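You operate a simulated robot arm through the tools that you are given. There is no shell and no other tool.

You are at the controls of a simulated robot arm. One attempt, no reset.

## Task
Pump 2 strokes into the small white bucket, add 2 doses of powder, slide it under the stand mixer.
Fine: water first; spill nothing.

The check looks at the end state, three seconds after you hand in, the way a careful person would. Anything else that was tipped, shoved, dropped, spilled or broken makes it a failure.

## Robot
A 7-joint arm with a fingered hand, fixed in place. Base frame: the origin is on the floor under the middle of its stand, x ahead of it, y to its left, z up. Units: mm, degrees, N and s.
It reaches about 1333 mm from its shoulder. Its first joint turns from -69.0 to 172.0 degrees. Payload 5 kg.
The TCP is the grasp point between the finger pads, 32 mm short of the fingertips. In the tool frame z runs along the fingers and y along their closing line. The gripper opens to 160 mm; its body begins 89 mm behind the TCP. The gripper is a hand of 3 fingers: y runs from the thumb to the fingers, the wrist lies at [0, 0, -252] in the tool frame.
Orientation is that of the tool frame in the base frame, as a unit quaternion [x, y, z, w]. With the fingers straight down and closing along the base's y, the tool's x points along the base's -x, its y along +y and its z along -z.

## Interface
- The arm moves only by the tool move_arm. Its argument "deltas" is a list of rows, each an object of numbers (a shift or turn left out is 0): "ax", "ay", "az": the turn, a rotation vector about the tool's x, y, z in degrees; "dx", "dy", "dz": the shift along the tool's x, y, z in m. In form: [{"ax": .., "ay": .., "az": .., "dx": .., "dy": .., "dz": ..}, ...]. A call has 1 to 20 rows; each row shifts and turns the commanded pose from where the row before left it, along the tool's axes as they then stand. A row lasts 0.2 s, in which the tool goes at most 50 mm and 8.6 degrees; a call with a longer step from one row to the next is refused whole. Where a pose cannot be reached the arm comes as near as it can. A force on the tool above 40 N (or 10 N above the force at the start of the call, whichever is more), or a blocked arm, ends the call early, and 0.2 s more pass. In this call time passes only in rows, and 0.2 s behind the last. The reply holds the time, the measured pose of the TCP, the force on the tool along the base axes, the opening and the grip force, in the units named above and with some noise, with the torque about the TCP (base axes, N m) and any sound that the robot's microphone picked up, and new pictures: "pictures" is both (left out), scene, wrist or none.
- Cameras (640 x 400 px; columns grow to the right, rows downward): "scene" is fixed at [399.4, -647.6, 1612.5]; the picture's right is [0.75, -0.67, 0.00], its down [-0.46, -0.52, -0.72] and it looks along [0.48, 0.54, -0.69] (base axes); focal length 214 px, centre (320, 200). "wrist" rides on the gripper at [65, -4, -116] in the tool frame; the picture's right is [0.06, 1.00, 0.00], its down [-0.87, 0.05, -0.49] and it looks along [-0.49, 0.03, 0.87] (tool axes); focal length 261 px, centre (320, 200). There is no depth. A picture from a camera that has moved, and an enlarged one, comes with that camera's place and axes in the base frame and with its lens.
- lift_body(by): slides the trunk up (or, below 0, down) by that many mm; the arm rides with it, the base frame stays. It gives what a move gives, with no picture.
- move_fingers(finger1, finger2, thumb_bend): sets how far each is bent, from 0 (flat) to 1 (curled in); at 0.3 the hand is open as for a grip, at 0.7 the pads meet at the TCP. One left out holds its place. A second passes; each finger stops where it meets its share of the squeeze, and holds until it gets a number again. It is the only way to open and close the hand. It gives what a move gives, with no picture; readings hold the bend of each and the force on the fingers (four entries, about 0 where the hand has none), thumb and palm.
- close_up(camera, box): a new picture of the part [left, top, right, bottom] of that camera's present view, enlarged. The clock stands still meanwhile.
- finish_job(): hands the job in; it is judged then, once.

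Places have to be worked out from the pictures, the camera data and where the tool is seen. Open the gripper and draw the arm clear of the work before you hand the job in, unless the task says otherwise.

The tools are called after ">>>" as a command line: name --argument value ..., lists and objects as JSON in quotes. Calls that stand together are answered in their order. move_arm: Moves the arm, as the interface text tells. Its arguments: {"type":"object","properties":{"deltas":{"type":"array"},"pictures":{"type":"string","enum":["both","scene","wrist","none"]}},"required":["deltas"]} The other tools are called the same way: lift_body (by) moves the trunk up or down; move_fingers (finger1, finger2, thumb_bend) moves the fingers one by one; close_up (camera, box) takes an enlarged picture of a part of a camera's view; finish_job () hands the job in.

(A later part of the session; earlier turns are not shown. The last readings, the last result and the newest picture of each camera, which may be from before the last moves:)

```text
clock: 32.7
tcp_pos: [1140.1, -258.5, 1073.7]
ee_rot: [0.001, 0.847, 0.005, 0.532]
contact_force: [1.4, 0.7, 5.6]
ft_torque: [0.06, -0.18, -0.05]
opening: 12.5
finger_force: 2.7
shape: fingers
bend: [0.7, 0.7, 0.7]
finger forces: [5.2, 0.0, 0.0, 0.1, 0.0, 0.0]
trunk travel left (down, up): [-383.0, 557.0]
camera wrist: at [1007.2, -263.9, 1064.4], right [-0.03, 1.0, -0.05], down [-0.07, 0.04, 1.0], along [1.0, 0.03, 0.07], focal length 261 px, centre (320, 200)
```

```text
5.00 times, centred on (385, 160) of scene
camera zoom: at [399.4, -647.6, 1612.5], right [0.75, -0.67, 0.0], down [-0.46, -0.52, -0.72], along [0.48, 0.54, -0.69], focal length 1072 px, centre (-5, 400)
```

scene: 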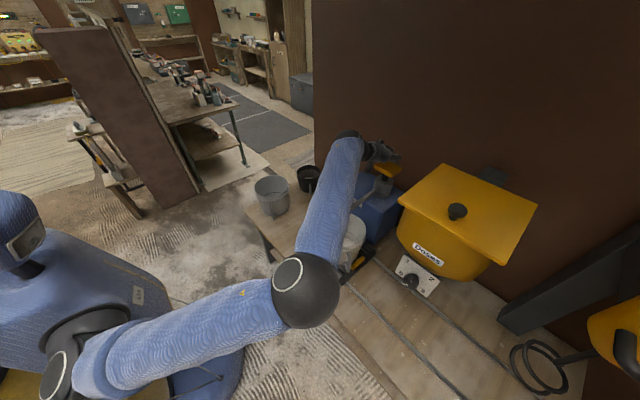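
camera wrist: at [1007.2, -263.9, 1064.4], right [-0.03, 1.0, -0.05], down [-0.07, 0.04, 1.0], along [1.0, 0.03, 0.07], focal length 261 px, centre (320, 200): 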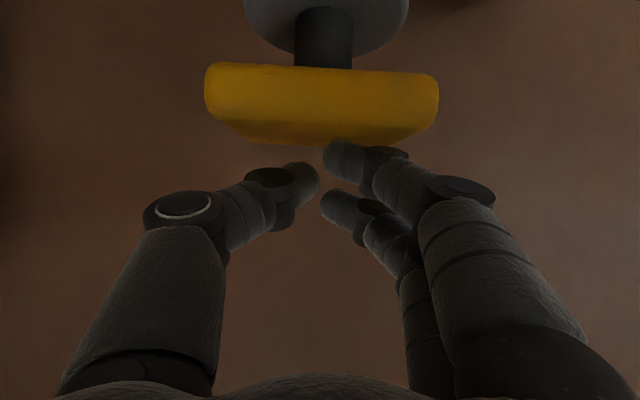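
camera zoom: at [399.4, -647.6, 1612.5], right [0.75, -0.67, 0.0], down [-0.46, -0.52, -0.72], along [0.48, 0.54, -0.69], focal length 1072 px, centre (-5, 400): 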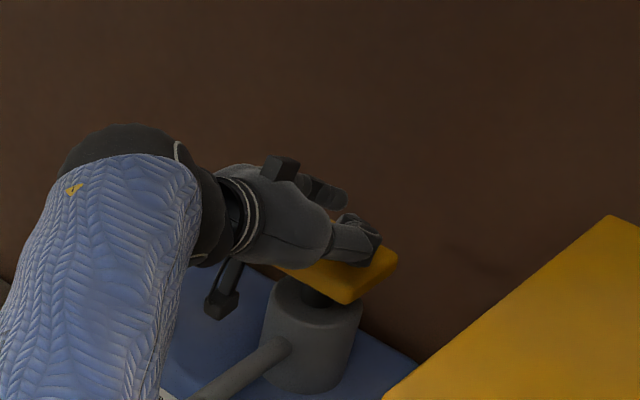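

Contact made: about 5.6 N and the pad is going down with the finger. I continue the first stroke down until it bottoms out.

>>> move_arm --deltas '[{"dx": 0.00361, "dz": 0.00173}, {"dx": 0.00361, "dz": 0.00173}, {"dx": 0.00361, "dz": 0.00173}, {"dx": 0.00361, "dz": 0.00173}, {"dx": 0.00361, "dz": 0.00173}, {"dx": 0.00361, "dz": 0.00173}, {"dx": 0.00361, "dz": 0.00173}, {"dx": 0.00361, "dz": 0.00173}, {"dx": 0.00361, "dz": 0.00173}, {"dx": 0.00361, "dz": 0.00173}]' --pictures "wrist"

>>> close_up --camera "scene" --box '[350, 120, 420, 200]'

```text
clock: 34.9
tcp_pos: [1141.0, -257.3, 1045.8]
ee_rot: [0.003, 0.843, 0.007, 0.538]
contact_force: [-0.1, 1.2, 14.0]
ft_torque: [0.1, -0.26, 0.03]
opening: 11.0
finger_force: 6.8
shape: fingers
bend: [0.71, 0.7, 0.7]
finger forces: [14.1, 0.0, 0.1, 0.0, 0.1, 0.0]
trunk travel left (down, up): [-383.0, 557.0]
stopped in row 10: the force on the tool passed its limit at 44 N (the readings are from after the stop); the commanded pose is now the measured one
camera wrist: at [1007.7, -262.7, 1034.2], right [-0.03, 1.0, -0.04], down [-0.08, 0.04, 1.0], along [1.0, 0.03, 0.08], focal length 261 px, centre (320, 200)
```

wrist: 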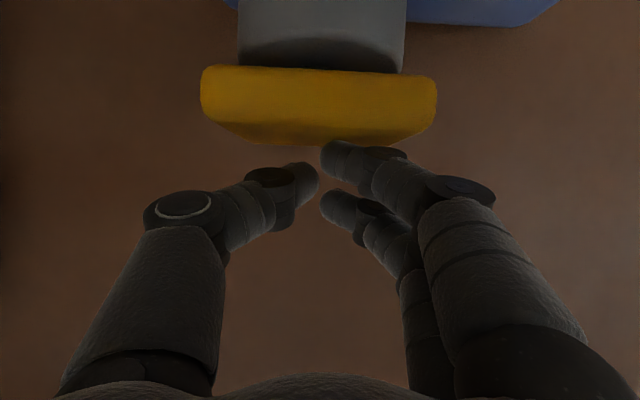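

```text
5.00 times, centred on (385, 160) of scene
camera zoom: at [399.4, -647.6, 1612.5], right [0.75, -0.67, 0.0], down [-0.46, -0.52, -0.72], along [0.48, 0.54, -0.69], focal length 1072 px, centre (-5, 400)
```

zoom: 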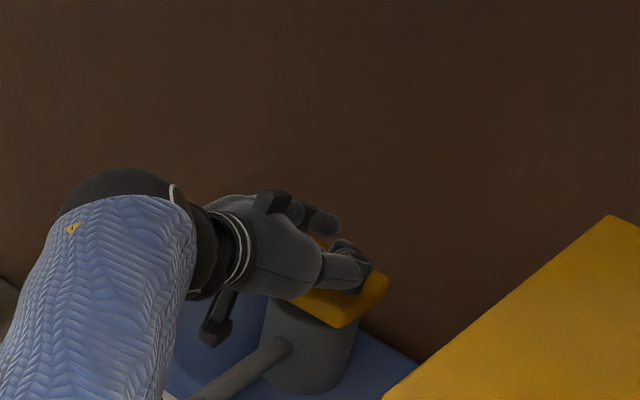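

The pad has bottomed out on the cylinder (44 N), so stroke one is complete. I raise the hand fully clear to let the pad come all the way back up.

>>> move_arm --deltas '[{"dx": -0.0045, "dz": -0.0021}, {"dx": -0.0072, "dz": -0.0034}, {"dx": -0.009, "dz": -0.0043}, {"dx": -0.009, "dz": -0.0043}, {"dx": -0.009, "dz": -0.0043}, {"dx": -0.009, "dz": -0.0043}, {"dx": -0.009, "dz": -0.0043}, {"dx": -0.009, "dz": -0.0043}]' --pictures "wrist"

>>> close_up --camera "scene" --box '[320, 120, 420, 280]'

```text
clock: 36.7
tcp_pos: [1139.3, -259.6, 1114.2]
ee_rot: [0.003, 0.844, 0.006, 0.537]
contact_force: [0.4, -0.7, 0.3]
ft_torque: [0.01, 0.01, 0.01]
opening: 11.9
finger_force: 0.1
shape: fingers
bend: [0.7, 0.7, 0.7]
finger forces: [0.0, 0.0, 0.0, 0.0, 0.0, 0.0]
trunk travel left (down, up): [-383.0, 557.0]
camera wrist: at [1007.6, -264.2, 1103.8], right [-0.03, 1.0, -0.04], down [-0.08, 0.04, 1.0], along [1.0, 0.03, 0.08], focal length 261 px, centre (320, 200)
```

wrist: 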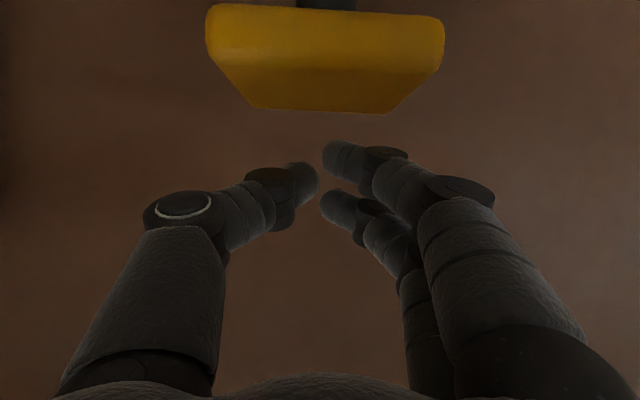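

```text
2.50 times, centred on (370, 200) of scene
camera zoom: at [399.4, -647.6, 1612.5], right [0.75, -0.67, 0.0], down [-0.46, -0.52, -0.72], along [0.48, 0.54, -0.69], focal length 536 px, centre (195, 200)
```

zoom: 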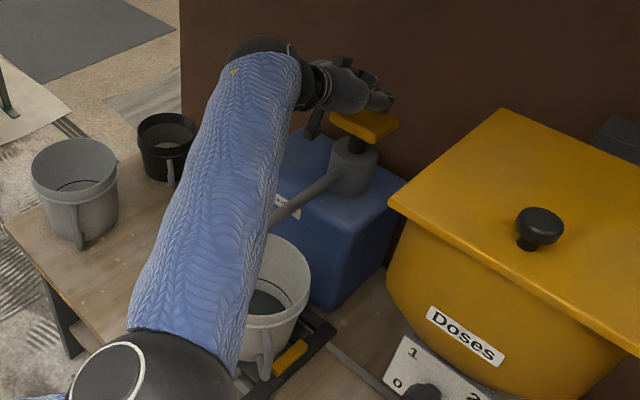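

Water is now visible in the bucket and the pad is fully back up. I do the second stroke with the same motion until it bottoms out.

>>> move_arm --deltas '[{"dx": 0.00453, "dz": 0.00212}, {"dx": 0.00453, "dz": 0.00212}, {"dx": 0.00453, "dz": 0.00212}, {"dx": 0.00453, "dz": 0.00212}, {"dx": 0.00453, "dz": 0.00212}, {"dx": 0.00362, "dz": 0.0017}, {"dx": 0.00362, "dz": 0.0017}, {"dx": 0.00362, "dz": 0.0017}, {"dx": 0.00362, "dz": 0.0017}, {"dx": 0.00362, "dz": 0.0017}, {"dx": 0.00362, "dz": 0.0017}, {"dx": 0.00362, "dz": 0.0017}, {"dx": 0.00362, "dz": 0.0017}, {"dx": 0.00362, "dz": 0.0017}, {"dx": 0.00362, "dz": 0.0017}, {"dx": 0.00362, "dz": 0.0017}, {"dx": 0.00362, "dz": 0.0017}]' --pictures "wrist"

```text
clock: 40.3
tcp_pos: [1140.0, -257.1, 1046.7]
ee_rot: [0.003, 0.842, 0.005, 0.539]
contact_force: [7.3, 0.3, 19.3]
ft_torque: [0.13, -0.66, -0.03]
opening: 11.2
finger_force: 10.0
shape: fingers
bend: [0.71, 0.7, 0.7]
finger forces: [20.1, 0.1, 0.0, 0.1, 0.0, 0.0]
trunk travel left (down, up): [-383.0, 557.0]
camera wrist: at [1007.2, -263.0, 1034.4], right [-0.03, 1.0, -0.04], down [-0.08, 0.04, 1.0], along [1.0, 0.03, 0.08], focal length 261 px, centre (320, 200)
```

wrist: 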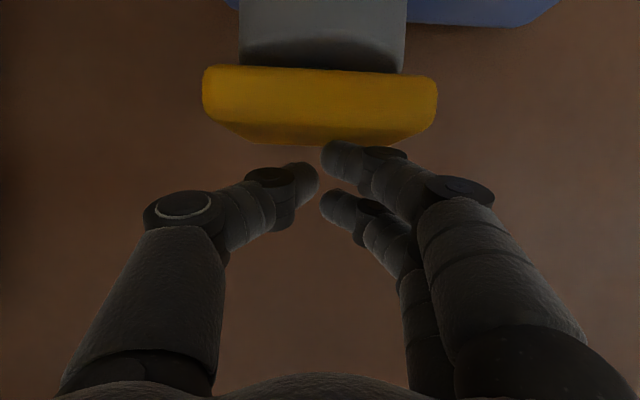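

The picture matches the bottomed-out state, at 19 N. To be sure of a full stroke I press a few mm more without releasing.

>>> move_arm --deltas '[{"dx": 0.0018, "dz": 0.00085}, {"dx": 0.0018, "dz": 0.00085}, {"dx": 0.0018, "dz": 0.00085}]' --pictures "none"

```text
clock: 41.0
tcp_pos: [1140.2, -258.2, 1044.9]
ee_rot: [0.004, 0.841, 0.008, 0.542]
contact_force: [-0.1, 1.1, 14.6]
ft_torque: [0.1, -0.29, -0.03]
opening: 10.6
finger_force: 7.5
shape: fingers
bend: [0.71, 0.7, 0.7]
finger forces: [14.2, 0.1, 0.0, 0.1, 0.0, 0.0]
trunk travel left (down, up): [-383.0, 557.0]
stopped in row 3: the force on the tool passed its limit at 42 N (the readings are from after the stop); the commanded pose is now the measured one
```

Bottomed out at 42 N, so stroke two is complete. I raise the hand clear and back away from the pump, keeping it high over the bucket.

>>> move_arm --deltas '[{"dx": -0.0045, "dz": -0.0021}, {"dx": -0.0072, "dz": -0.0034}, {"dx": -0.009, "dz": -0.0043}, {"dx": -0.009, "dz": -0.0043}, {"dx": -0.009, "dz": -0.0043}, {"dx": -0.018, "dz": -0.0086}, {"dx": -0.027, "dz": -0.0129}, {"dx": -0.027, "dz": -0.0129}, {"dx": -0.027, "dz": -0.0129}]' --pictures "none"

>>> close_up --camera "scene" --box '[320, 120, 420, 280]'

```text
clock: 43.0
tcp_pos: [1138.8, -259.6, 1193.1]
ee_rot: [0.003, 0.842, 0.007, 0.539]
contact_force: [-0.4, 0.9, 0.4]
ft_torque: [0.0, 0.04, -0.02]
opening: 12.1
finger_force: 0.0
shape: fingers
bend: [0.7, 0.7, 0.7]
finger forces: [0.0, 0.0, 0.0, 0.1, 0.1, 0.0]
trunk travel left (down, up): [-383.0, 557.0]
```

```text
2.50 times, centred on (370, 200) of scene
camera zoom: at [399.4, -647.6, 1612.5], right [0.75, -0.67, 0.0], down [-0.46, -0.52, -0.72], along [0.48, 0.54, -0.69], focal length 536 px, centre (195, 200)
```

zoom: 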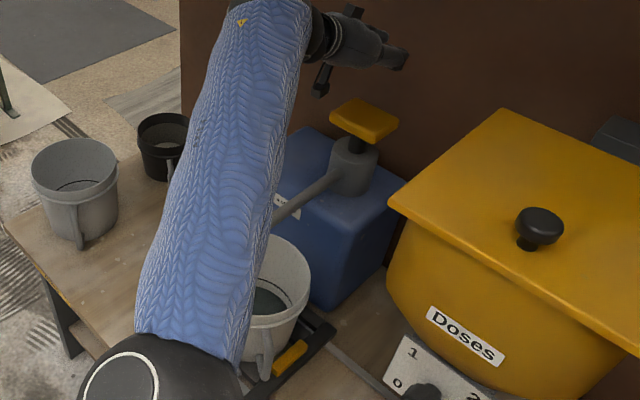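

Pad is back up, water sits in the bucket, and both strokes are done. I retreat straight back toward the robot, to x≈560 at z≈1190, in front of the bench.

>>> move_arm --deltas '[{"dx": 0.01866, "dz": -0.04044}, {"dx": 0.01866, "dz": -0.04044}, {"dx": 0.01866, "dz": -0.04044}, {"dx": 0.01866, "dz": -0.04044}, {"dx": 0.01866, "dz": -0.04044}, {"dx": 0.01866, "dz": -0.04044}, {"dx": 0.01866, "dz": -0.04044}, {"dx": 0.01866, "dz": -0.04044}, {"dx": 0.01866, "dz": -0.04044}, {"dx": 0.01866, "dz": -0.04044}, {"dx": 0.01866, "dz": -0.04044}, {"dx": 0.01866, "dz": -0.04044}, {"dx": 0.01866, "dz": -0.04044}]' --pictures "both"

>>> close_up --camera "scene" --box '[290, 190, 450, 310]'

```text
clock: 45.8
tcp_pos: [558.1, -256.4, 1202.0]
ee_rot: [0.002, 0.841, 0.006, 0.54]
contact_force: [-1.7, 1.1, 1.4]
ft_torque: [-0.05, 0.05, -0.16]
opening: 12.3
finger_force: 0.1
shape: fingers
bend: [0.7, 0.7, 0.7]
finger forces: [0.0, 0.0, 0.0, 0.1, 0.0, 0.0]
out of reach, approached as far as the arm can: row 13
trunk travel left (down, up): [-383.0, 557.0]
camera wrist: at [426.8, -261.2, 1190.1], right [-0.03, 1.0, -0.05], down [-0.09, 0.04, 1.0], along [1.0, 0.03, 0.08], focal length 261 px, centre (320, 200)
```

scene: 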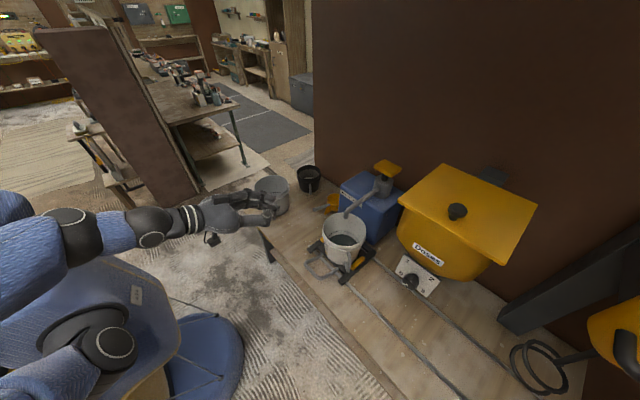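
wrist: 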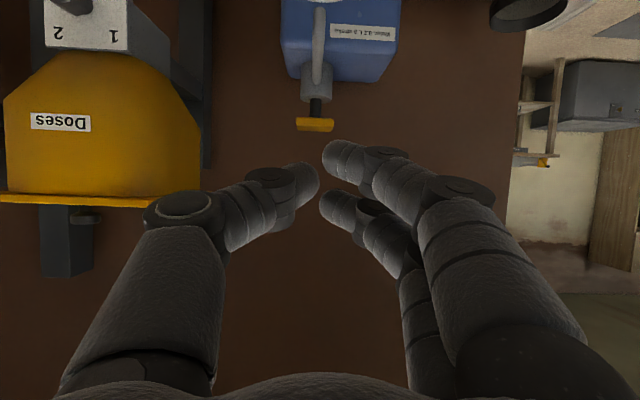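

```text
3.33 times, centred on (370, 250) of scene
camera zoom: at [399.4, -647.6, 1612.5], right [0.75, -0.67, 0.0], down [-0.46, -0.52, -0.72], along [0.48, 0.54, -0.69], focal length 715 px, centre (153, 33)
```

zoom: 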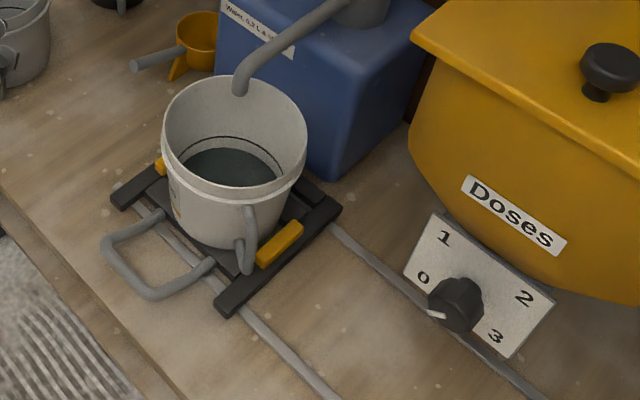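

Both strokes are in the bucket, with nothing on the bench. The sled's handle loop (about 100 mm wide) points toward the robot at z≈665. My plan is to push its +y leg with the closed fingertips, hand yawed -45°, so I first move left and yaw in free air.

>>> move_arm --deltas '[{"dx": -0.0084, "dy": 0.04, "dz": 0.0182}, {"dx": -0.0084, "dy": 0.04, "dz": 0.0182}, {"dx": -0.0084, "dy": 0.04, "dz": 0.0182}, {"ax": 6.81, "az": 3.14}, {"ax": 6.81, "az": 3.14}, {"ax": 6.81, "az": 3.14}, {"ax": 6.81, "az": 3.14}, {"ax": 6.81, "az": 3.14}, {"ax": 6.81, "az": 3.14}]' --pictures "both"

```text
clock: 47.8
tcp_pos: [616.6, -339.2, 1213.2]
ee_rot: [0.257, 0.811, -0.135, 0.508]
contact_force: [-0.2, -0.3, -0.4]
ft_torque: [0.03, -0.02, 0.02]
opening: 12.0
finger_force: 0.1
shape: fingers
bend: [0.7, 0.7, 0.7]
finger forces: [0.0, 0.1, 0.0, 0.0, 0.1, 0.0]
out of reach, approached as far as the arm can: row 5, 6, 7, 8, 9
trunk travel left (down, up): [-383.0, 557.0]
camera wrist: at [504.4, -270.1, 1206.1], right [0.53, 0.85, -0.01], down [-0.04, 0.04, 1.0], along [0.84, -0.53, 0.05], focal length 261 px, centre (320, 200)
```

scene: 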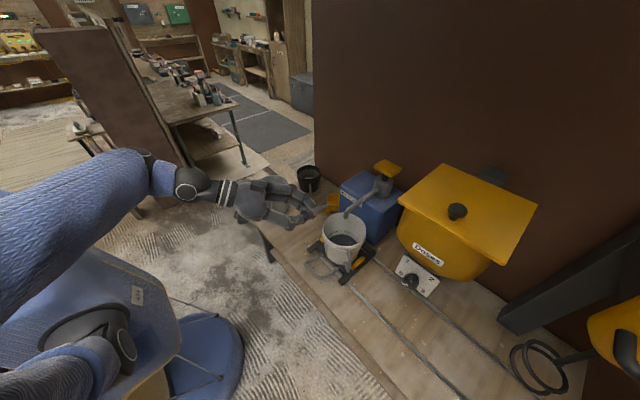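
wrist: 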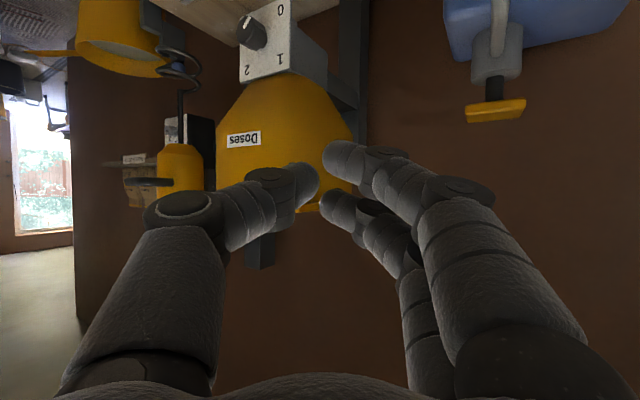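

Yawing that close to the body is out of reach, so I change the plan: hand straight ahead, gripping both legs of the loop from outside for the first slide. I turn the yaw back and centre on y = -258.

>>> move_arm --deltas '[{"ax": -7.26, "ay": 0.34, "az": -3.63}, {"ax": -7.26, "ay": 0.34, "az": -3.63}, {"ax": -7.26, "ay": 0.34, "az": -3.63}, {"ax": -7.26, "ay": 0.34, "az": -3.63}]' --pictures "scene"

```text
clock: 48.8
tcp_pos: [616.4, -340.1, 1211.8]
ee_rot: [0.028, 0.85, -0.003, 0.526]
contact_force: [-0.1, -0.5, -0.1]
ft_torque: [0.03, 0.03, 0.0]
opening: 12.3
finger_force: 0.1
shape: fingers
bend: [0.7, 0.7, 0.7]
finger forces: [0.1, 0.1, 0.0, 0.0, 0.1, 0.0]
trunk travel left (down, up): [-383.0, 557.0]
```

scene: 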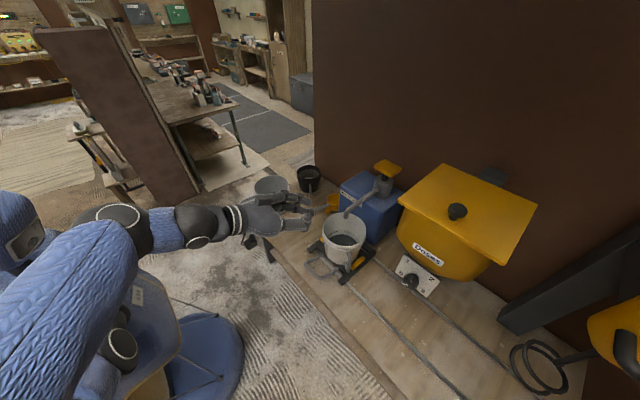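

Now I lower the trunk 300 mm to bring the shoulder down toward the bench height; at x≈616 the hand stays in front of the bucket and far above the bench.

>>> lift_body --by -300

>>> move_arm --deltas '[{"ax": -1.97, "az": -2.55, "dy": 0.02}, {"dy": 0.03}, {"dy": 0.03}]' --pictures "both"

```text
clock: 51.8
tcp_pos: [618.1, -340.1, 911.7]
ee_rot: [0.029, 0.85, -0.004, 0.526]
contact_force: [-0.4, 0.3, -0.3]
ft_torque: [-0.01, 0.0, -0.02]
opening: 12.3
finger_force: 0.1
shape: fingers
bend: [0.7, 0.7, 0.7]
finger forces: [0.0, 0.0, 0.0, 0.0, 0.0, 0.0]
trunk travel left (down, up): [-83.0, 857.0]
```

```text
clock: 52.6
tcp_pos: [619.1, -259.7, 913.1]
ee_rot: [0.002, 0.851, -0.001, 0.526]
contact_force: [-0.8, -0.8, 0.2]
ft_torque: [0.02, -0.01, -0.01]
opening: 12.0
finger_force: 0.0
shape: fingers
bend: [0.7, 0.7, 0.7]
finger forces: [0.1, 0.1, 0.0, 0.0, 0.1, 0.0]
trunk travel left (down, up): [-83.0, 857.0]
camera wrist: at [486.4, -263.9, 905.8], right [-0.02, 1.0, -0.06], down [-0.05, 0.05, 1.0], along [1.0, 0.03, 0.05], focal length 261 px, centre (320, 200)
```

scene: 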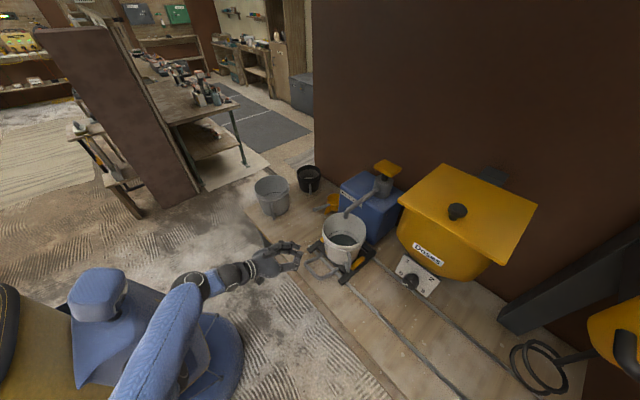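
wrist: 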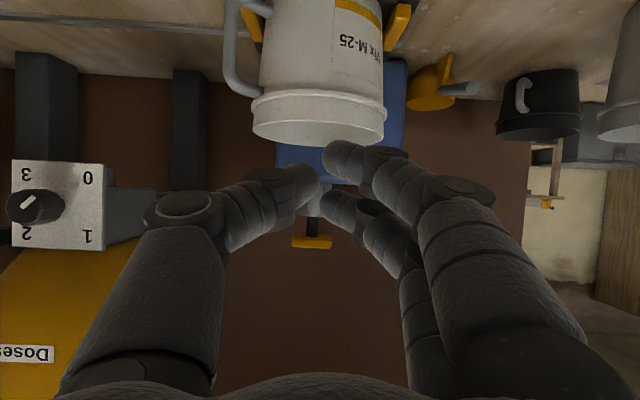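

The hand is centred in front of the bucket (label "Mix M-25"). I open the fingers and drop to z≈745, still short of the bench edge, to look at the handle loop up close.

>>> move_fingers --finger1 0.3 --finger2 0.3 --thumb_bend 0.3

>>> move_arm --deltas '[{"dx": 0.0397, "dz": 0.0145}, {"dx": 0.0397, "dz": 0.0145}, {"dx": 0.0397, "dz": 0.0145}, {"dx": 0.0397, "dz": 0.0145}]' --pictures "both"

>>> close_up --camera "scene" --box '[240, 200, 400, 320]'

```text
clock: 53.6
tcp_pos: [618.7, -258.6, 912.3]
ee_rot: [0.001, 0.851, -0.001, 0.526]
contact_force: [-0.8, -0.2, -0.2]
ft_torque: [-0.03, 0.0, 0.02]
opening: 167.6
finger_force: 0.0
shape: fingers
bend: [0.3, 0.3, 0.3]
finger forces: [0.1, 0.0, 0.0, 0.1, 0.0, 0.1]
trunk travel left (down, up): [-83.0, 857.0]
```

```text
clock: 54.6
tcp_pos: [651.4, -264.4, 779.4]
ee_rot: [0.001, 0.851, -0.001, 0.525]
contact_force: [-0.7, -0.4, 0.0]
ft_torque: [0.01, -0.02, 0.05]
opening: 168.0
finger_force: 0.1
shape: fingers
bend: [0.3, 0.3, 0.3]
finger forces: [0.0, 0.0, 0.1, 0.1, 0.0, 0.0]
out of reach, approached as far as the arm can: row 2, 3, 4
trunk travel left (down, up): [-83.0, 857.0]
camera wrist: at [518.6, -268.7, 771.8], right [-0.02, 1.0, -0.06], down [-0.05, 0.05, 1.0], along [1.0, 0.03, 0.05], focal length 261 px, centre (320, 200)
```

scene: 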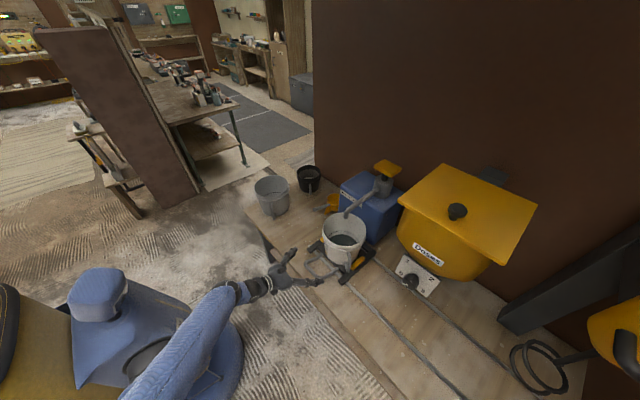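
wrist: 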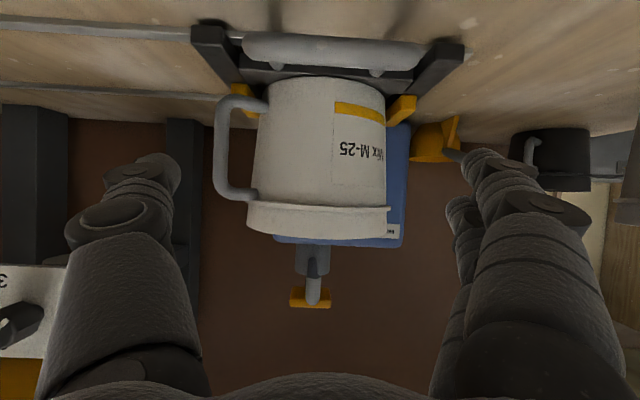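

```text
3.33 times, centred on (320, 260) of scene
camera zoom: at [399.4, -647.6, 1612.5], right [0.75, -0.67, 0.0], down [-0.46, -0.52, -0.72], along [0.48, 0.54, -0.69], focal length 715 px, centre (320, 0)
```

zoom: 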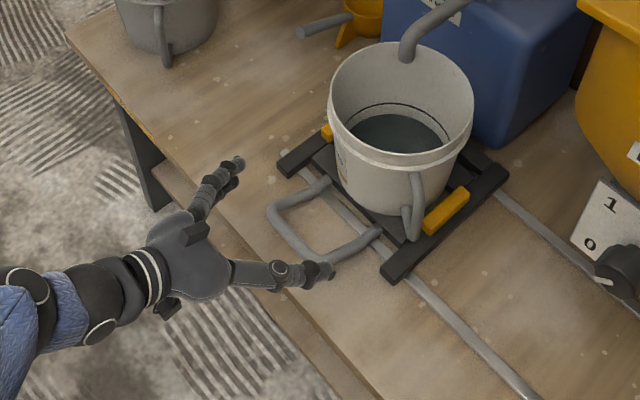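

The loop is clear now: the bar is near x≈702, z≈677, about 125 mm wide outside and centred on y≈-258; my opening is 168 mm. I move diagonally in, 60% of the way, and check the clearance on both sides.

>>> move_arm --deltas '[{"dx": 0.0118, "dy": 0.0012, "dz": 0.0253}, {"dx": 0.0118, "dy": 0.0012, "dz": 0.0253}, {"dx": 0.0118, "dy": 0.0012, "dz": 0.0253}]' --pictures "both"

>>> close_up --camera "scene" --box '[240, 200, 400, 320]'

```text
clock: 55.4
tcp_pos: [704.5, -261.0, 713.1]
ee_rot: [0.001, 0.85, -0.001, 0.526]
contact_force: [-0.9, -0.5, 0.2]
ft_torque: [0.01, 0.03, -0.01]
opening: 168.2
finger_force: 0.0
shape: fingers
bend: [0.3, 0.3, 0.3]
finger forces: [0.0, 0.0, 0.1, 0.0, 0.0, 0.1]
trunk travel left (down, up): [-83.0, 857.0]
camera wrist: at [571.6, -265.6, 705.6], right [-0.02, 1.0, -0.06], down [-0.05, 0.06, 1.0], along [1.0, 0.03, 0.05], focal length 261 px, centre (320, 200)
```

scene: 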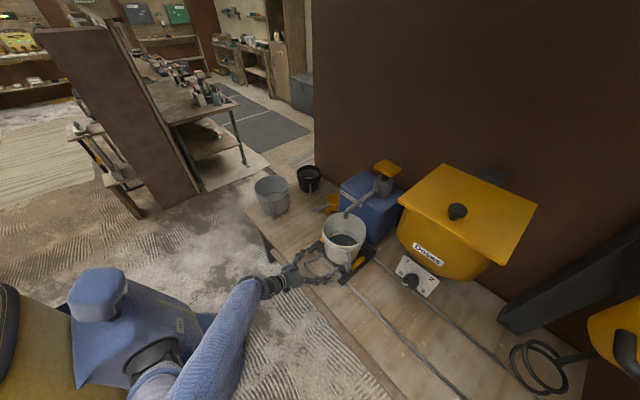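
wrist: 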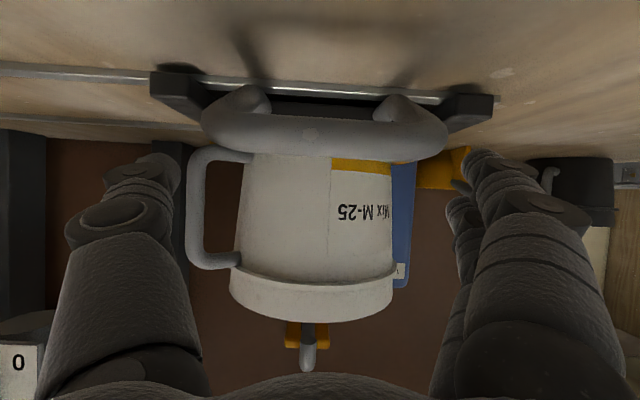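

```text
3.33 times, centred on (320, 260) of scene
camera zoom: at [399.4, -647.6, 1612.5], right [0.75, -0.67, 0.0], down [-0.46, -0.52, -0.72], along [0.48, 0.54, -0.69], focal length 715 px, centre (320, 0)
```

zoom: 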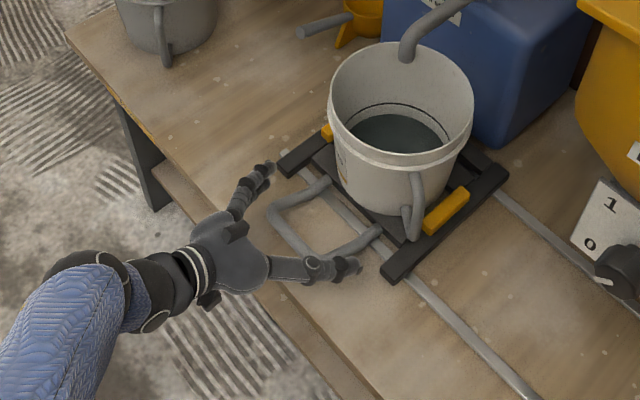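

The loop rises toward me at about 27°, parallel to my finger direction, with its centre at y≈-260. I move in so that the finger pads sit alongside the legs at about [726, -260, 670].

>>> move_arm --deltas '[{"dx": 0.0145, "dy": 0.0003, "dz": 0.0192}, {"dx": 0.0145, "dy": 0.0003, "dz": 0.0192}]' --pictures "both"

>>> close_up --camera "scene" --box '[260, 220, 380, 310]'

```text
clock: 56.0
tcp_pos: [726.5, -260.1, 669.9]
ee_rot: [0.001, 0.85, 0.0, 0.526]
contact_force: [-0.6, -3.1, -0.4]
ft_torque: [0.09, 0.03, 0.12]
opening: 169.7
finger_force: 1.4
shape: fingers
bend: [0.3, 0.3, 0.3]
finger forces: [0.0, 0.1, 0.0, 0.0, 2.8, 0.1]
trunk travel left (down, up): [-83.0, 857.0]
camera wrist: at [592.4, -265.1, 663.4], right [-0.02, 1.0, -0.06], down [-0.05, 0.05, 1.0], along [1.0, 0.03, 0.05], focal length 261 px, centre (320, 200)
```

scene: 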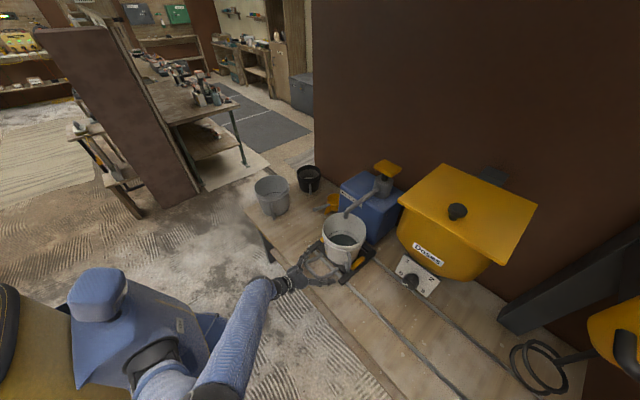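
wrist: 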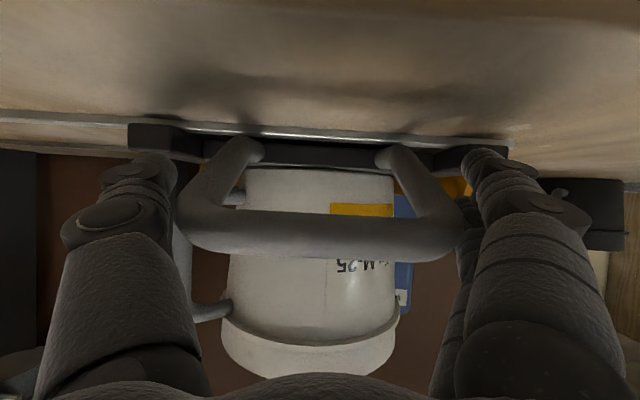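

```text
4.44 times, centred on (320, 265) of scene
camera zoom: at [399.4, -647.6, 1612.5], right [0.75, -0.67, 0.0], down [-0.46, -0.52, -0.72], along [0.48, 0.54, -0.69], focal length 953 px, centre (320, -89)
```

zoom: 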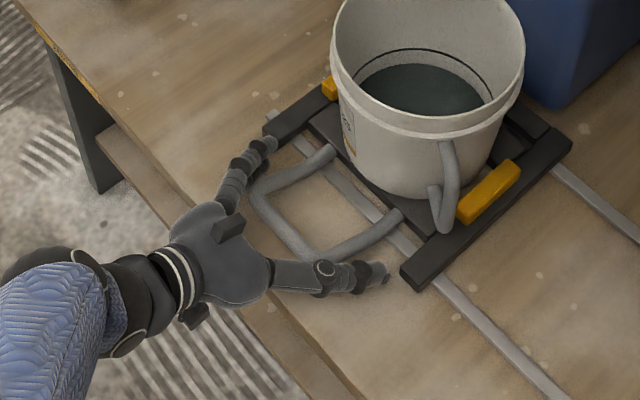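

The thumb just touches the -y side of the loop (2.8 N), so the hand straddles it snugly. I close lightly to take up the slack around both legs.

>>> move_fingers --finger1 0.42 --finger2 0.42 --thumb_bend 0.36

>>> close_up --camera "wrist" --box '[100, 100, 540, 375]'

>>> close_up --camera "scene" --box '[260, 220, 380, 310]'

```text
clock: 57.0
tcp_pos: [725.9, -260.8, 669.8]
ee_rot: [0.001, 0.85, -0.001, 0.526]
contact_force: [-3.6, -11.8, 2.1]
ft_torque: [-0.05, 0.03, 0.36]
opening: 145.9
finger_force: 12.0
shape: fingers
bend: [0.41, 0.42, 0.35]
finger forces: [5.7, 0.1, 0.1, 0.1, 17.8, 0.1]
trunk travel left (down, up): [-83.0, 857.0]
```

```text
1.45 times, centred on (320, 238) of wrist
camera zoom: at [592.8, -265.1, 663.0], right [-0.02, 1.0, -0.06], down [-0.05, 0.05, 1.0], along [1.0, 0.03, 0.05], focal length 379 px, centre (320, 146)
```

zoom: 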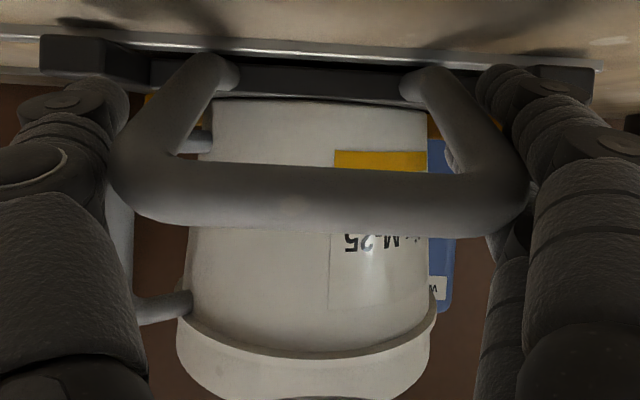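

```text
4.44 times, centred on (320, 265) of scene
camera zoom: at [399.4, -647.6, 1612.5], right [0.75, -0.67, 0.0], down [-0.46, -0.52, -0.72], along [0.48, 0.54, -0.69], focal length 953 px, centre (320, -89)
```

zoom: 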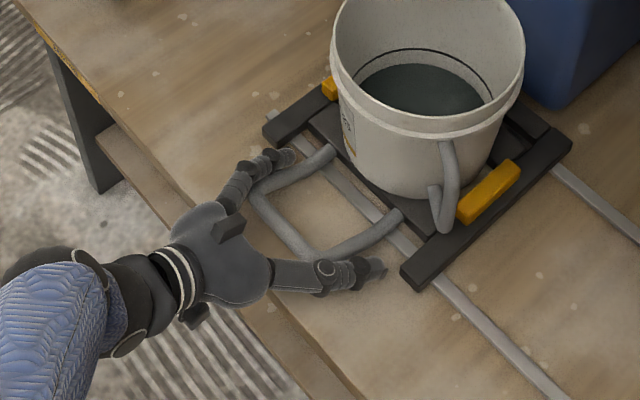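

The loop is held on both sides with moderate force. I start a gentle 30 mm slide toward -y to check that the sled follows.

>>> move_arm --deltas '[{"dy": -0.002}, {"dy": -0.004}, {"dy": -0.006}, {"dy": -0.006}, {"dy": -0.006}, {"dy": -0.004}, {"dy": -0.002}]' --pictures "both"

>>> close_up --camera "scene" --box '[260, 190, 420, 310]'

```text
clock: 58.6
tcp_pos: [725.3, -290.0, 671.5]
ee_rot: [0.001, 0.85, -0.001, 0.527]
contact_force: [-4.0, 0.1, -4.9]
ft_torque: [-0.38, -0.24, -0.19]
opening: 145.3
finger_force: 11.0
shape: fingers
bend: [0.4, 0.42, 0.35]
finger forces: [11.6, 0.3, 0.1, 0.0, 11.1, 0.0]
trunk travel left (down, up): [-83.0, 857.0]
camera wrist: at [592.7, -294.5, 663.5], right [-0.03, 1.0, -0.06], down [-0.05, 0.05, 1.0], along [1.0, 0.03, 0.05], focal length 261 px, centre (320, 200)
```

scene: 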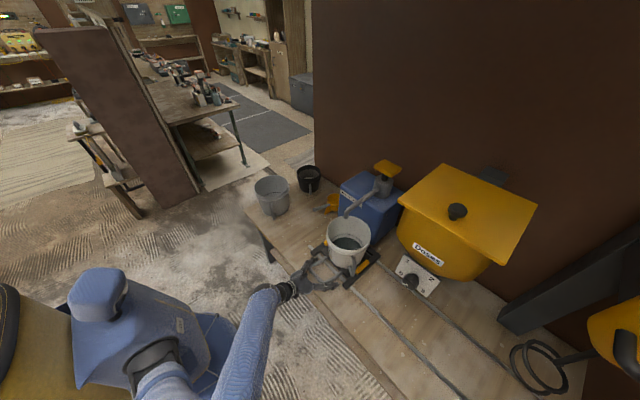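
wrist: 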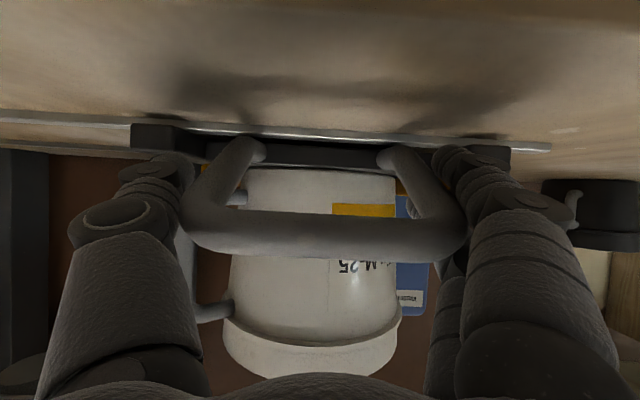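

```text
3.33 times, centred on (340, 250) of scene
camera zoom: at [399.4, -647.6, 1612.5], right [0.75, -0.67, 0.0], down [-0.46, -0.52, -0.72], along [0.48, 0.54, -0.69], focal length 715 px, centre (253, 33)
```

zoom: 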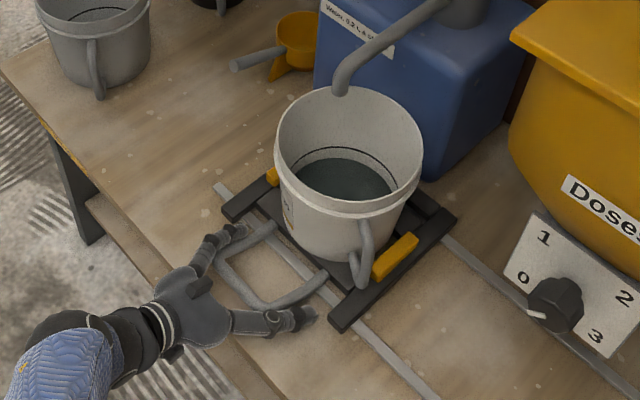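

The sled follows smoothly and the water stays calm. I continue the slide at about 40 mm/s with soft start and stop.

>>> move_arm --deltas '[{"dy": -0.003}, {"dy": -0.006}, {"dy": -0.008}, {"dy": -0.008}, {"dy": -0.008}, {"dy": -0.008}, {"dy": -0.008}, {"dy": -0.008}, {"dy": -0.008}, {"dy": -0.008}, {"dy": -0.008}, {"dy": -0.008}, {"dy": -0.008}, {"dy": -0.008}, {"dy": -0.008}, {"dy": -0.008}, {"dy": -0.008}, {"dy": -0.008}, {"dy": -0.005}, {"dy": -0.003}]' --pictures "both"

```text
clock: 62.8
tcp_pos: [725.5, -435.0, 669.3]
ee_rot: [0.0, 0.85, 0.0, 0.526]
contact_force: [-3.0, 0.3, -5.9]
ft_torque: [-0.37, -0.22, -0.06]
opening: 145.4
finger_force: 10.9
shape: fingers
bend: [0.4, 0.42, 0.35]
finger forces: [11.5, 0.3, 0.0, 0.0, 10.1, 0.1]
trunk travel left (down, up): [-83.0, 857.0]
camera wrist: at [592.6, -439.6, 663.6], right [-0.03, 1.0, -0.06], down [-0.05, 0.06, 1.0], along [1.0, 0.03, 0.05], focal length 261 px, centre (320, 200)
```

scene: 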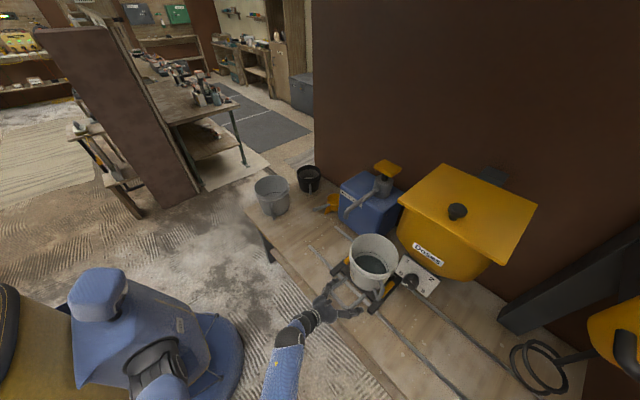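
wrist: 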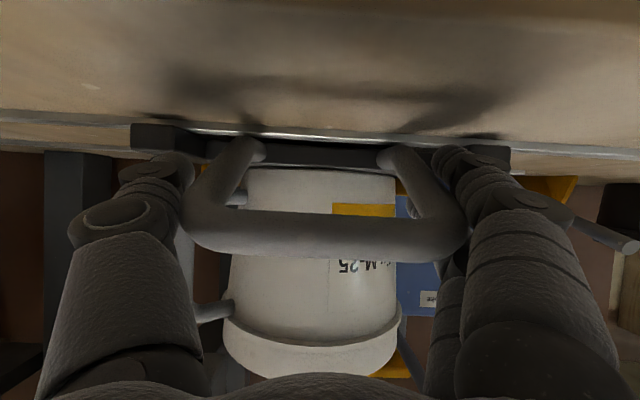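

Going well at y = -435. Another 145 mm of the same slide.

>>> move_arm --deltas '[{"dy": -0.003}, {"dy": -0.006}, {"dy": -0.008}, {"dy": -0.008}, {"dy": -0.008}, {"dy": -0.008}, {"dy": -0.008}, {"dy": -0.008}, {"dy": -0.008}, {"dy": -0.008}, {"dy": -0.008}, {"dy": -0.008}, {"dy": -0.008}, {"dy": -0.008}, {"dy": -0.008}, {"dy": -0.008}, {"dy": -0.008}, {"dy": -0.008}, {"dy": -0.005}, {"dy": -0.003}]' --pictures "both"

>>> close_up --camera "scene" --box '[320, 180, 500, 320]'

>>> close_up --camera "wrist" --box '[140, 100, 500, 400]'

```text
clock: 67.0
tcp_pos: [725.4, -579.8, 671.1]
ee_rot: [0.001, 0.85, 0.0, 0.526]
contact_force: [-0.1, 0.1, -3.8]
ft_torque: [-0.39, -0.1, -0.03]
opening: 145.0
finger_force: 10.2
shape: fingers
bend: [0.4, 0.42, 0.35]
finger forces: [10.6, 0.5, 0.0, 0.0, 9.1, 0.0]
trunk travel left (down, up): [-83.0, 857.0]
camera wrist: at [592.1, -584.6, 663.5], right [-0.03, 1.0, -0.06], down [-0.05, 0.05, 1.0], along [1.0, 0.03, 0.05], focal length 261 px, centre (320, 200)
```

scene: 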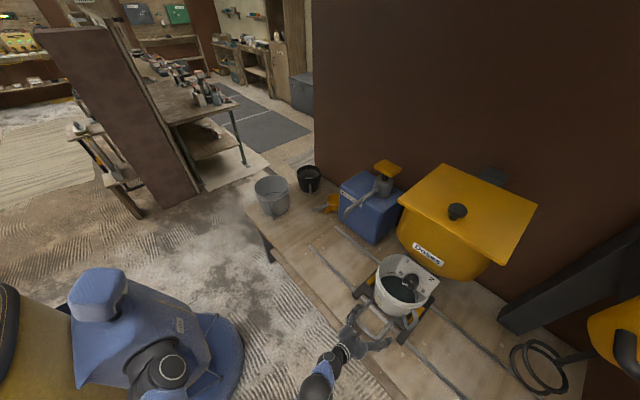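
wrist: 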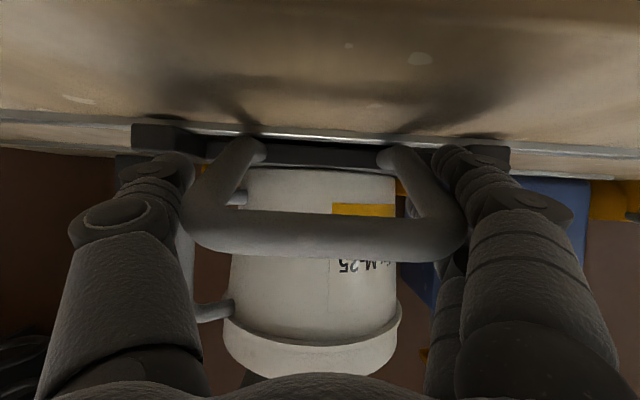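

```text
2.86 times, centred on (410, 250) of scene
camera zoom: at [399.4, -647.6, 1612.5], right [0.75, -0.67, 0.0], down [-0.46, -0.52, -0.72], along [0.48, 0.54, -0.69], focal length 613 px, centre (63, 57)
```

zoom: 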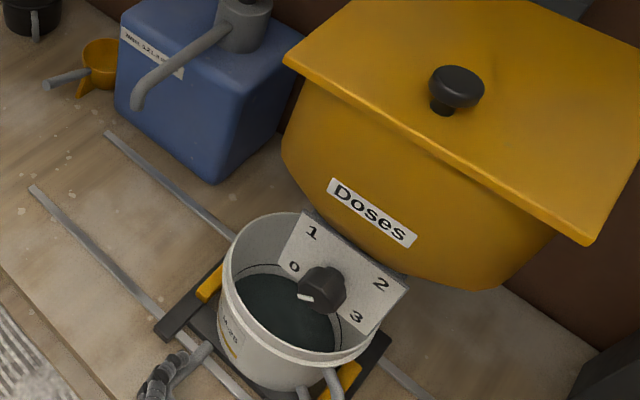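

```text
1.33 times, centred on (320, 250) of wrist
camera zoom: at [592.1, -584.6, 663.5], right [-0.03, 1.0, -0.06], down [-0.05, 0.05, 1.0], along [1.0, 0.03, 0.05], focal length 348 px, centre (320, 133)
```

zoom: 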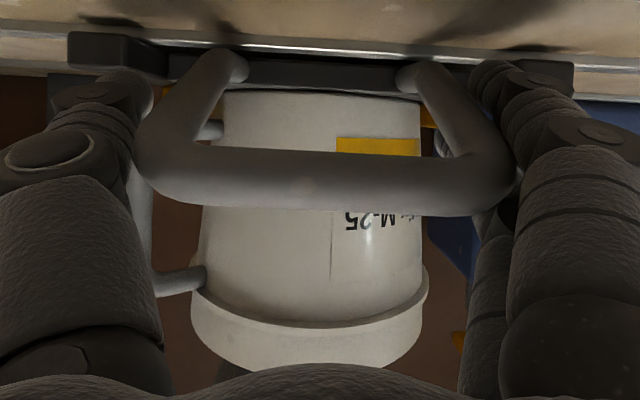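

The bucket is now at y≈-579; the doser's centre line works out at y≈-609 from the lid corners and the knob. I slide the last 29.5 mm.

>>> move_arm --deltas '[{"dy": -0.003}, {"dy": -0.005}, {"dy": -0.006}, {"dy": -0.006}, {"dy": -0.005}, {"dy": -0.003}, {"dy": -0.0015}]' --pictures "both"

>>> close_up --camera "scene" --box '[320, 180, 500, 320]'

>>> close_up --camera "wrist" --box '[140, 100, 500, 400]'

```text
clock: 68.6
tcp_pos: [725.2, -610.0, 671.0]
ee_rot: [0.001, 0.85, 0.0, 0.526]
contact_force: [0.6, -2.6, -3.4]
ft_torque: [-0.36, -0.09, 0.14]
opening: 144.7
finger_force: 10.7
shape: fingers
bend: [0.4, 0.42, 0.35]
finger forces: [9.8, 0.3, 0.1, 0.1, 11.0, 0.0]
trunk travel left (down, up): [-83.0, 857.0]
camera wrist: at [591.9, -614.2, 663.4], right [-0.03, 1.0, -0.06], down [-0.05, 0.05, 1.0], along [1.0, 0.03, 0.05], focal length 261 px, centre (320, 200)
```

scene: 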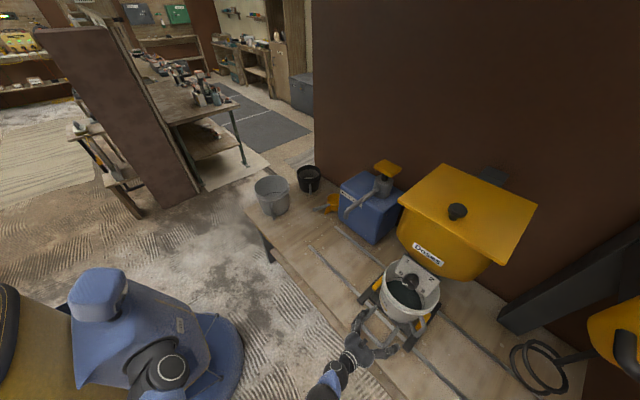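
wrist: 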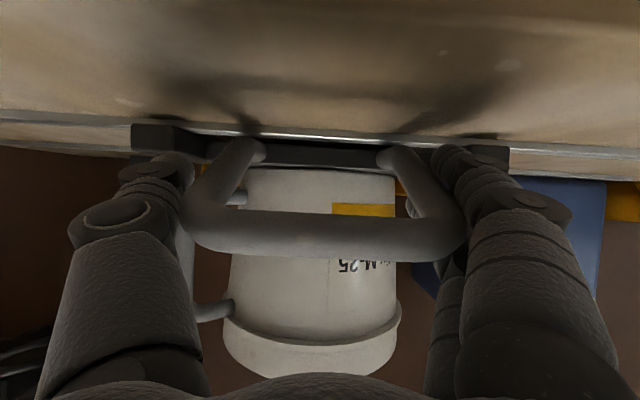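

```text
2.86 times, centred on (410, 250) of scene
camera zoom: at [399.4, -647.6, 1612.5], right [0.75, -0.67, 0.0], down [-0.46, -0.52, -0.72], along [0.48, 0.54, -0.69], focal length 613 px, centre (63, 57)
```

zoom: 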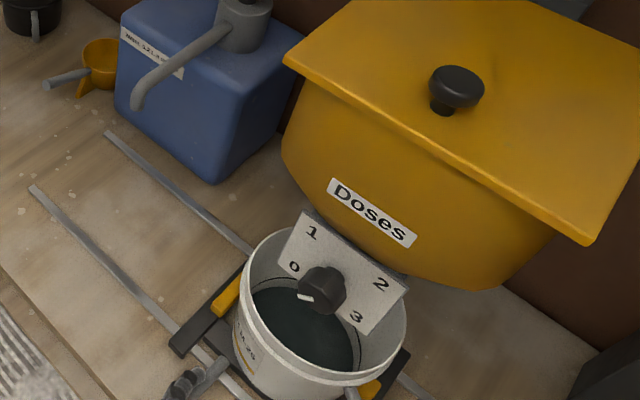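

```text
1.33 times, centred on (320, 250) of wrist
camera zoom: at [591.9, -614.2, 663.4], right [-0.03, 1.0, -0.06], down [-0.05, 0.05, 1.0], along [1.0, 0.03, 0.05], focal length 348 px, centre (320, 133)
```

zoom: 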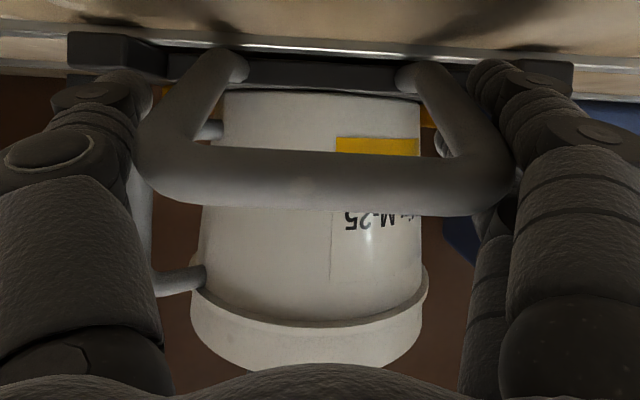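

The bucket centre computes to [890, -610], right on the doser line. I open the fingers wide to release the loop, then look before backing out.

>>> move_fingers --finger1 0.26 --finger2 0.26 --thumb_bend 0.24

>>> close_up --camera "wrist" --box '[100, 100, 540, 375]'

```text
clock: 69.6
tcp_pos: [724.6, -608.3, 670.8]
ee_rot: [0.001, 0.85, -0.001, 0.526]
contact_force: [0.8, -0.6, 0.4]
ft_torque: [-0.03, -0.01, 0.04]
opening: 180.2
finger_force: 0.0
shape: fingers
bend: [0.26, 0.26, 0.24]
finger forces: [0.0, 0.0, 0.0, 0.0, 0.5, 0.0]
trunk travel left (down, up): [-83.0, 857.0]
```

```text
1.45 times, centred on (320, 238) of wrist
camera zoom: at [591.7, -614.0, 663.6], right [-0.03, 1.0, -0.06], down [-0.05, 0.05, 1.0], along [1.0, 0.03, 0.05], focal length 379 px, centre (320, 146)
```

zoom: 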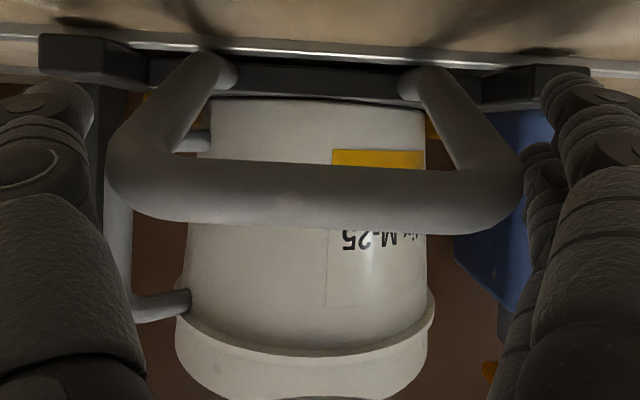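

Released, with the loop free inside the open hand. I back straight out along the finger axis, then rise in front of the bench.

>>> move_arm --deltas '[{"dy": -0.003, "dz": -0.005}, {"dz": -0.02}, {"dz": -0.03}, {"dz": -0.03}, {"dz": -0.03}]' --pictures "both"

>>> close_up --camera "scene" --box '[300, 180, 500, 340]'

```text
clock: 70.8
tcp_pos: [623.0, -610.5, 721.4]
ee_rot: [0.001, 0.85, -0.001, 0.527]
contact_force: [0.2, -0.4, 0.0]
ft_torque: [0.0, -0.04, 0.0]
opening: 180.4
finger_force: 0.1
shape: fingers
bend: [0.26, 0.26, 0.24]
finger forces: [0.1, 0.1, 0.1, 0.0, 0.1, 0.0]
trunk travel left (down, up): [-83.0, 857.0]
camera wrist: at [489.5, -615.5, 714.6], right [-0.03, 1.0, -0.06], down [-0.05, 0.05, 1.0], along [1.0, 0.03, 0.05], focal length 261 px, centre (320, 200)
```

scene: 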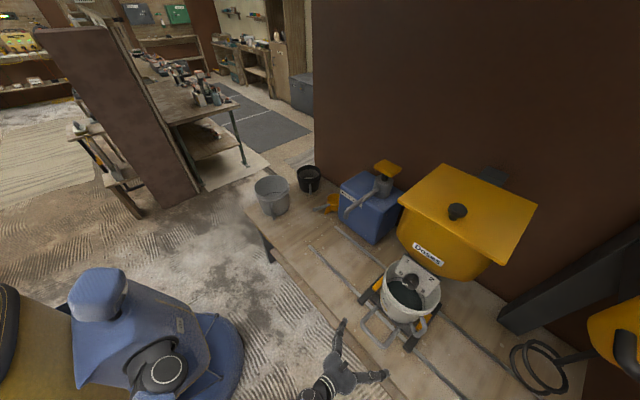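
wrist: 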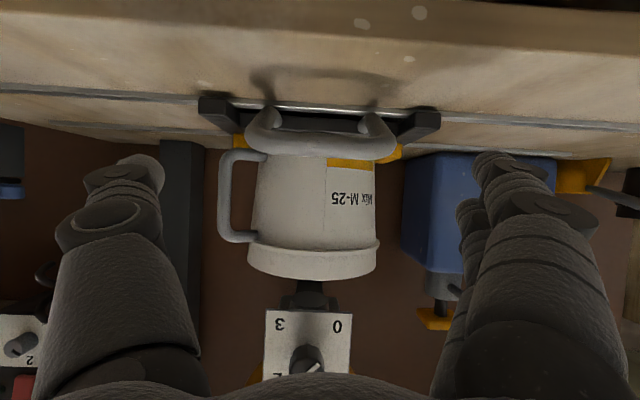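

```text
2.50 times, centred on (400, 260) of scene
camera zoom: at [399.4, -647.6, 1612.5], right [0.75, -0.67, 0.0], down [-0.46, -0.52, -0.72], along [0.48, 0.54, -0.69], focal length 536 px, centre (120, 50)
```

zoom: 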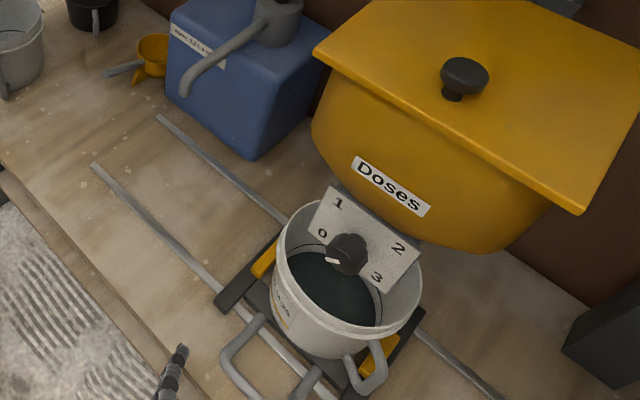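

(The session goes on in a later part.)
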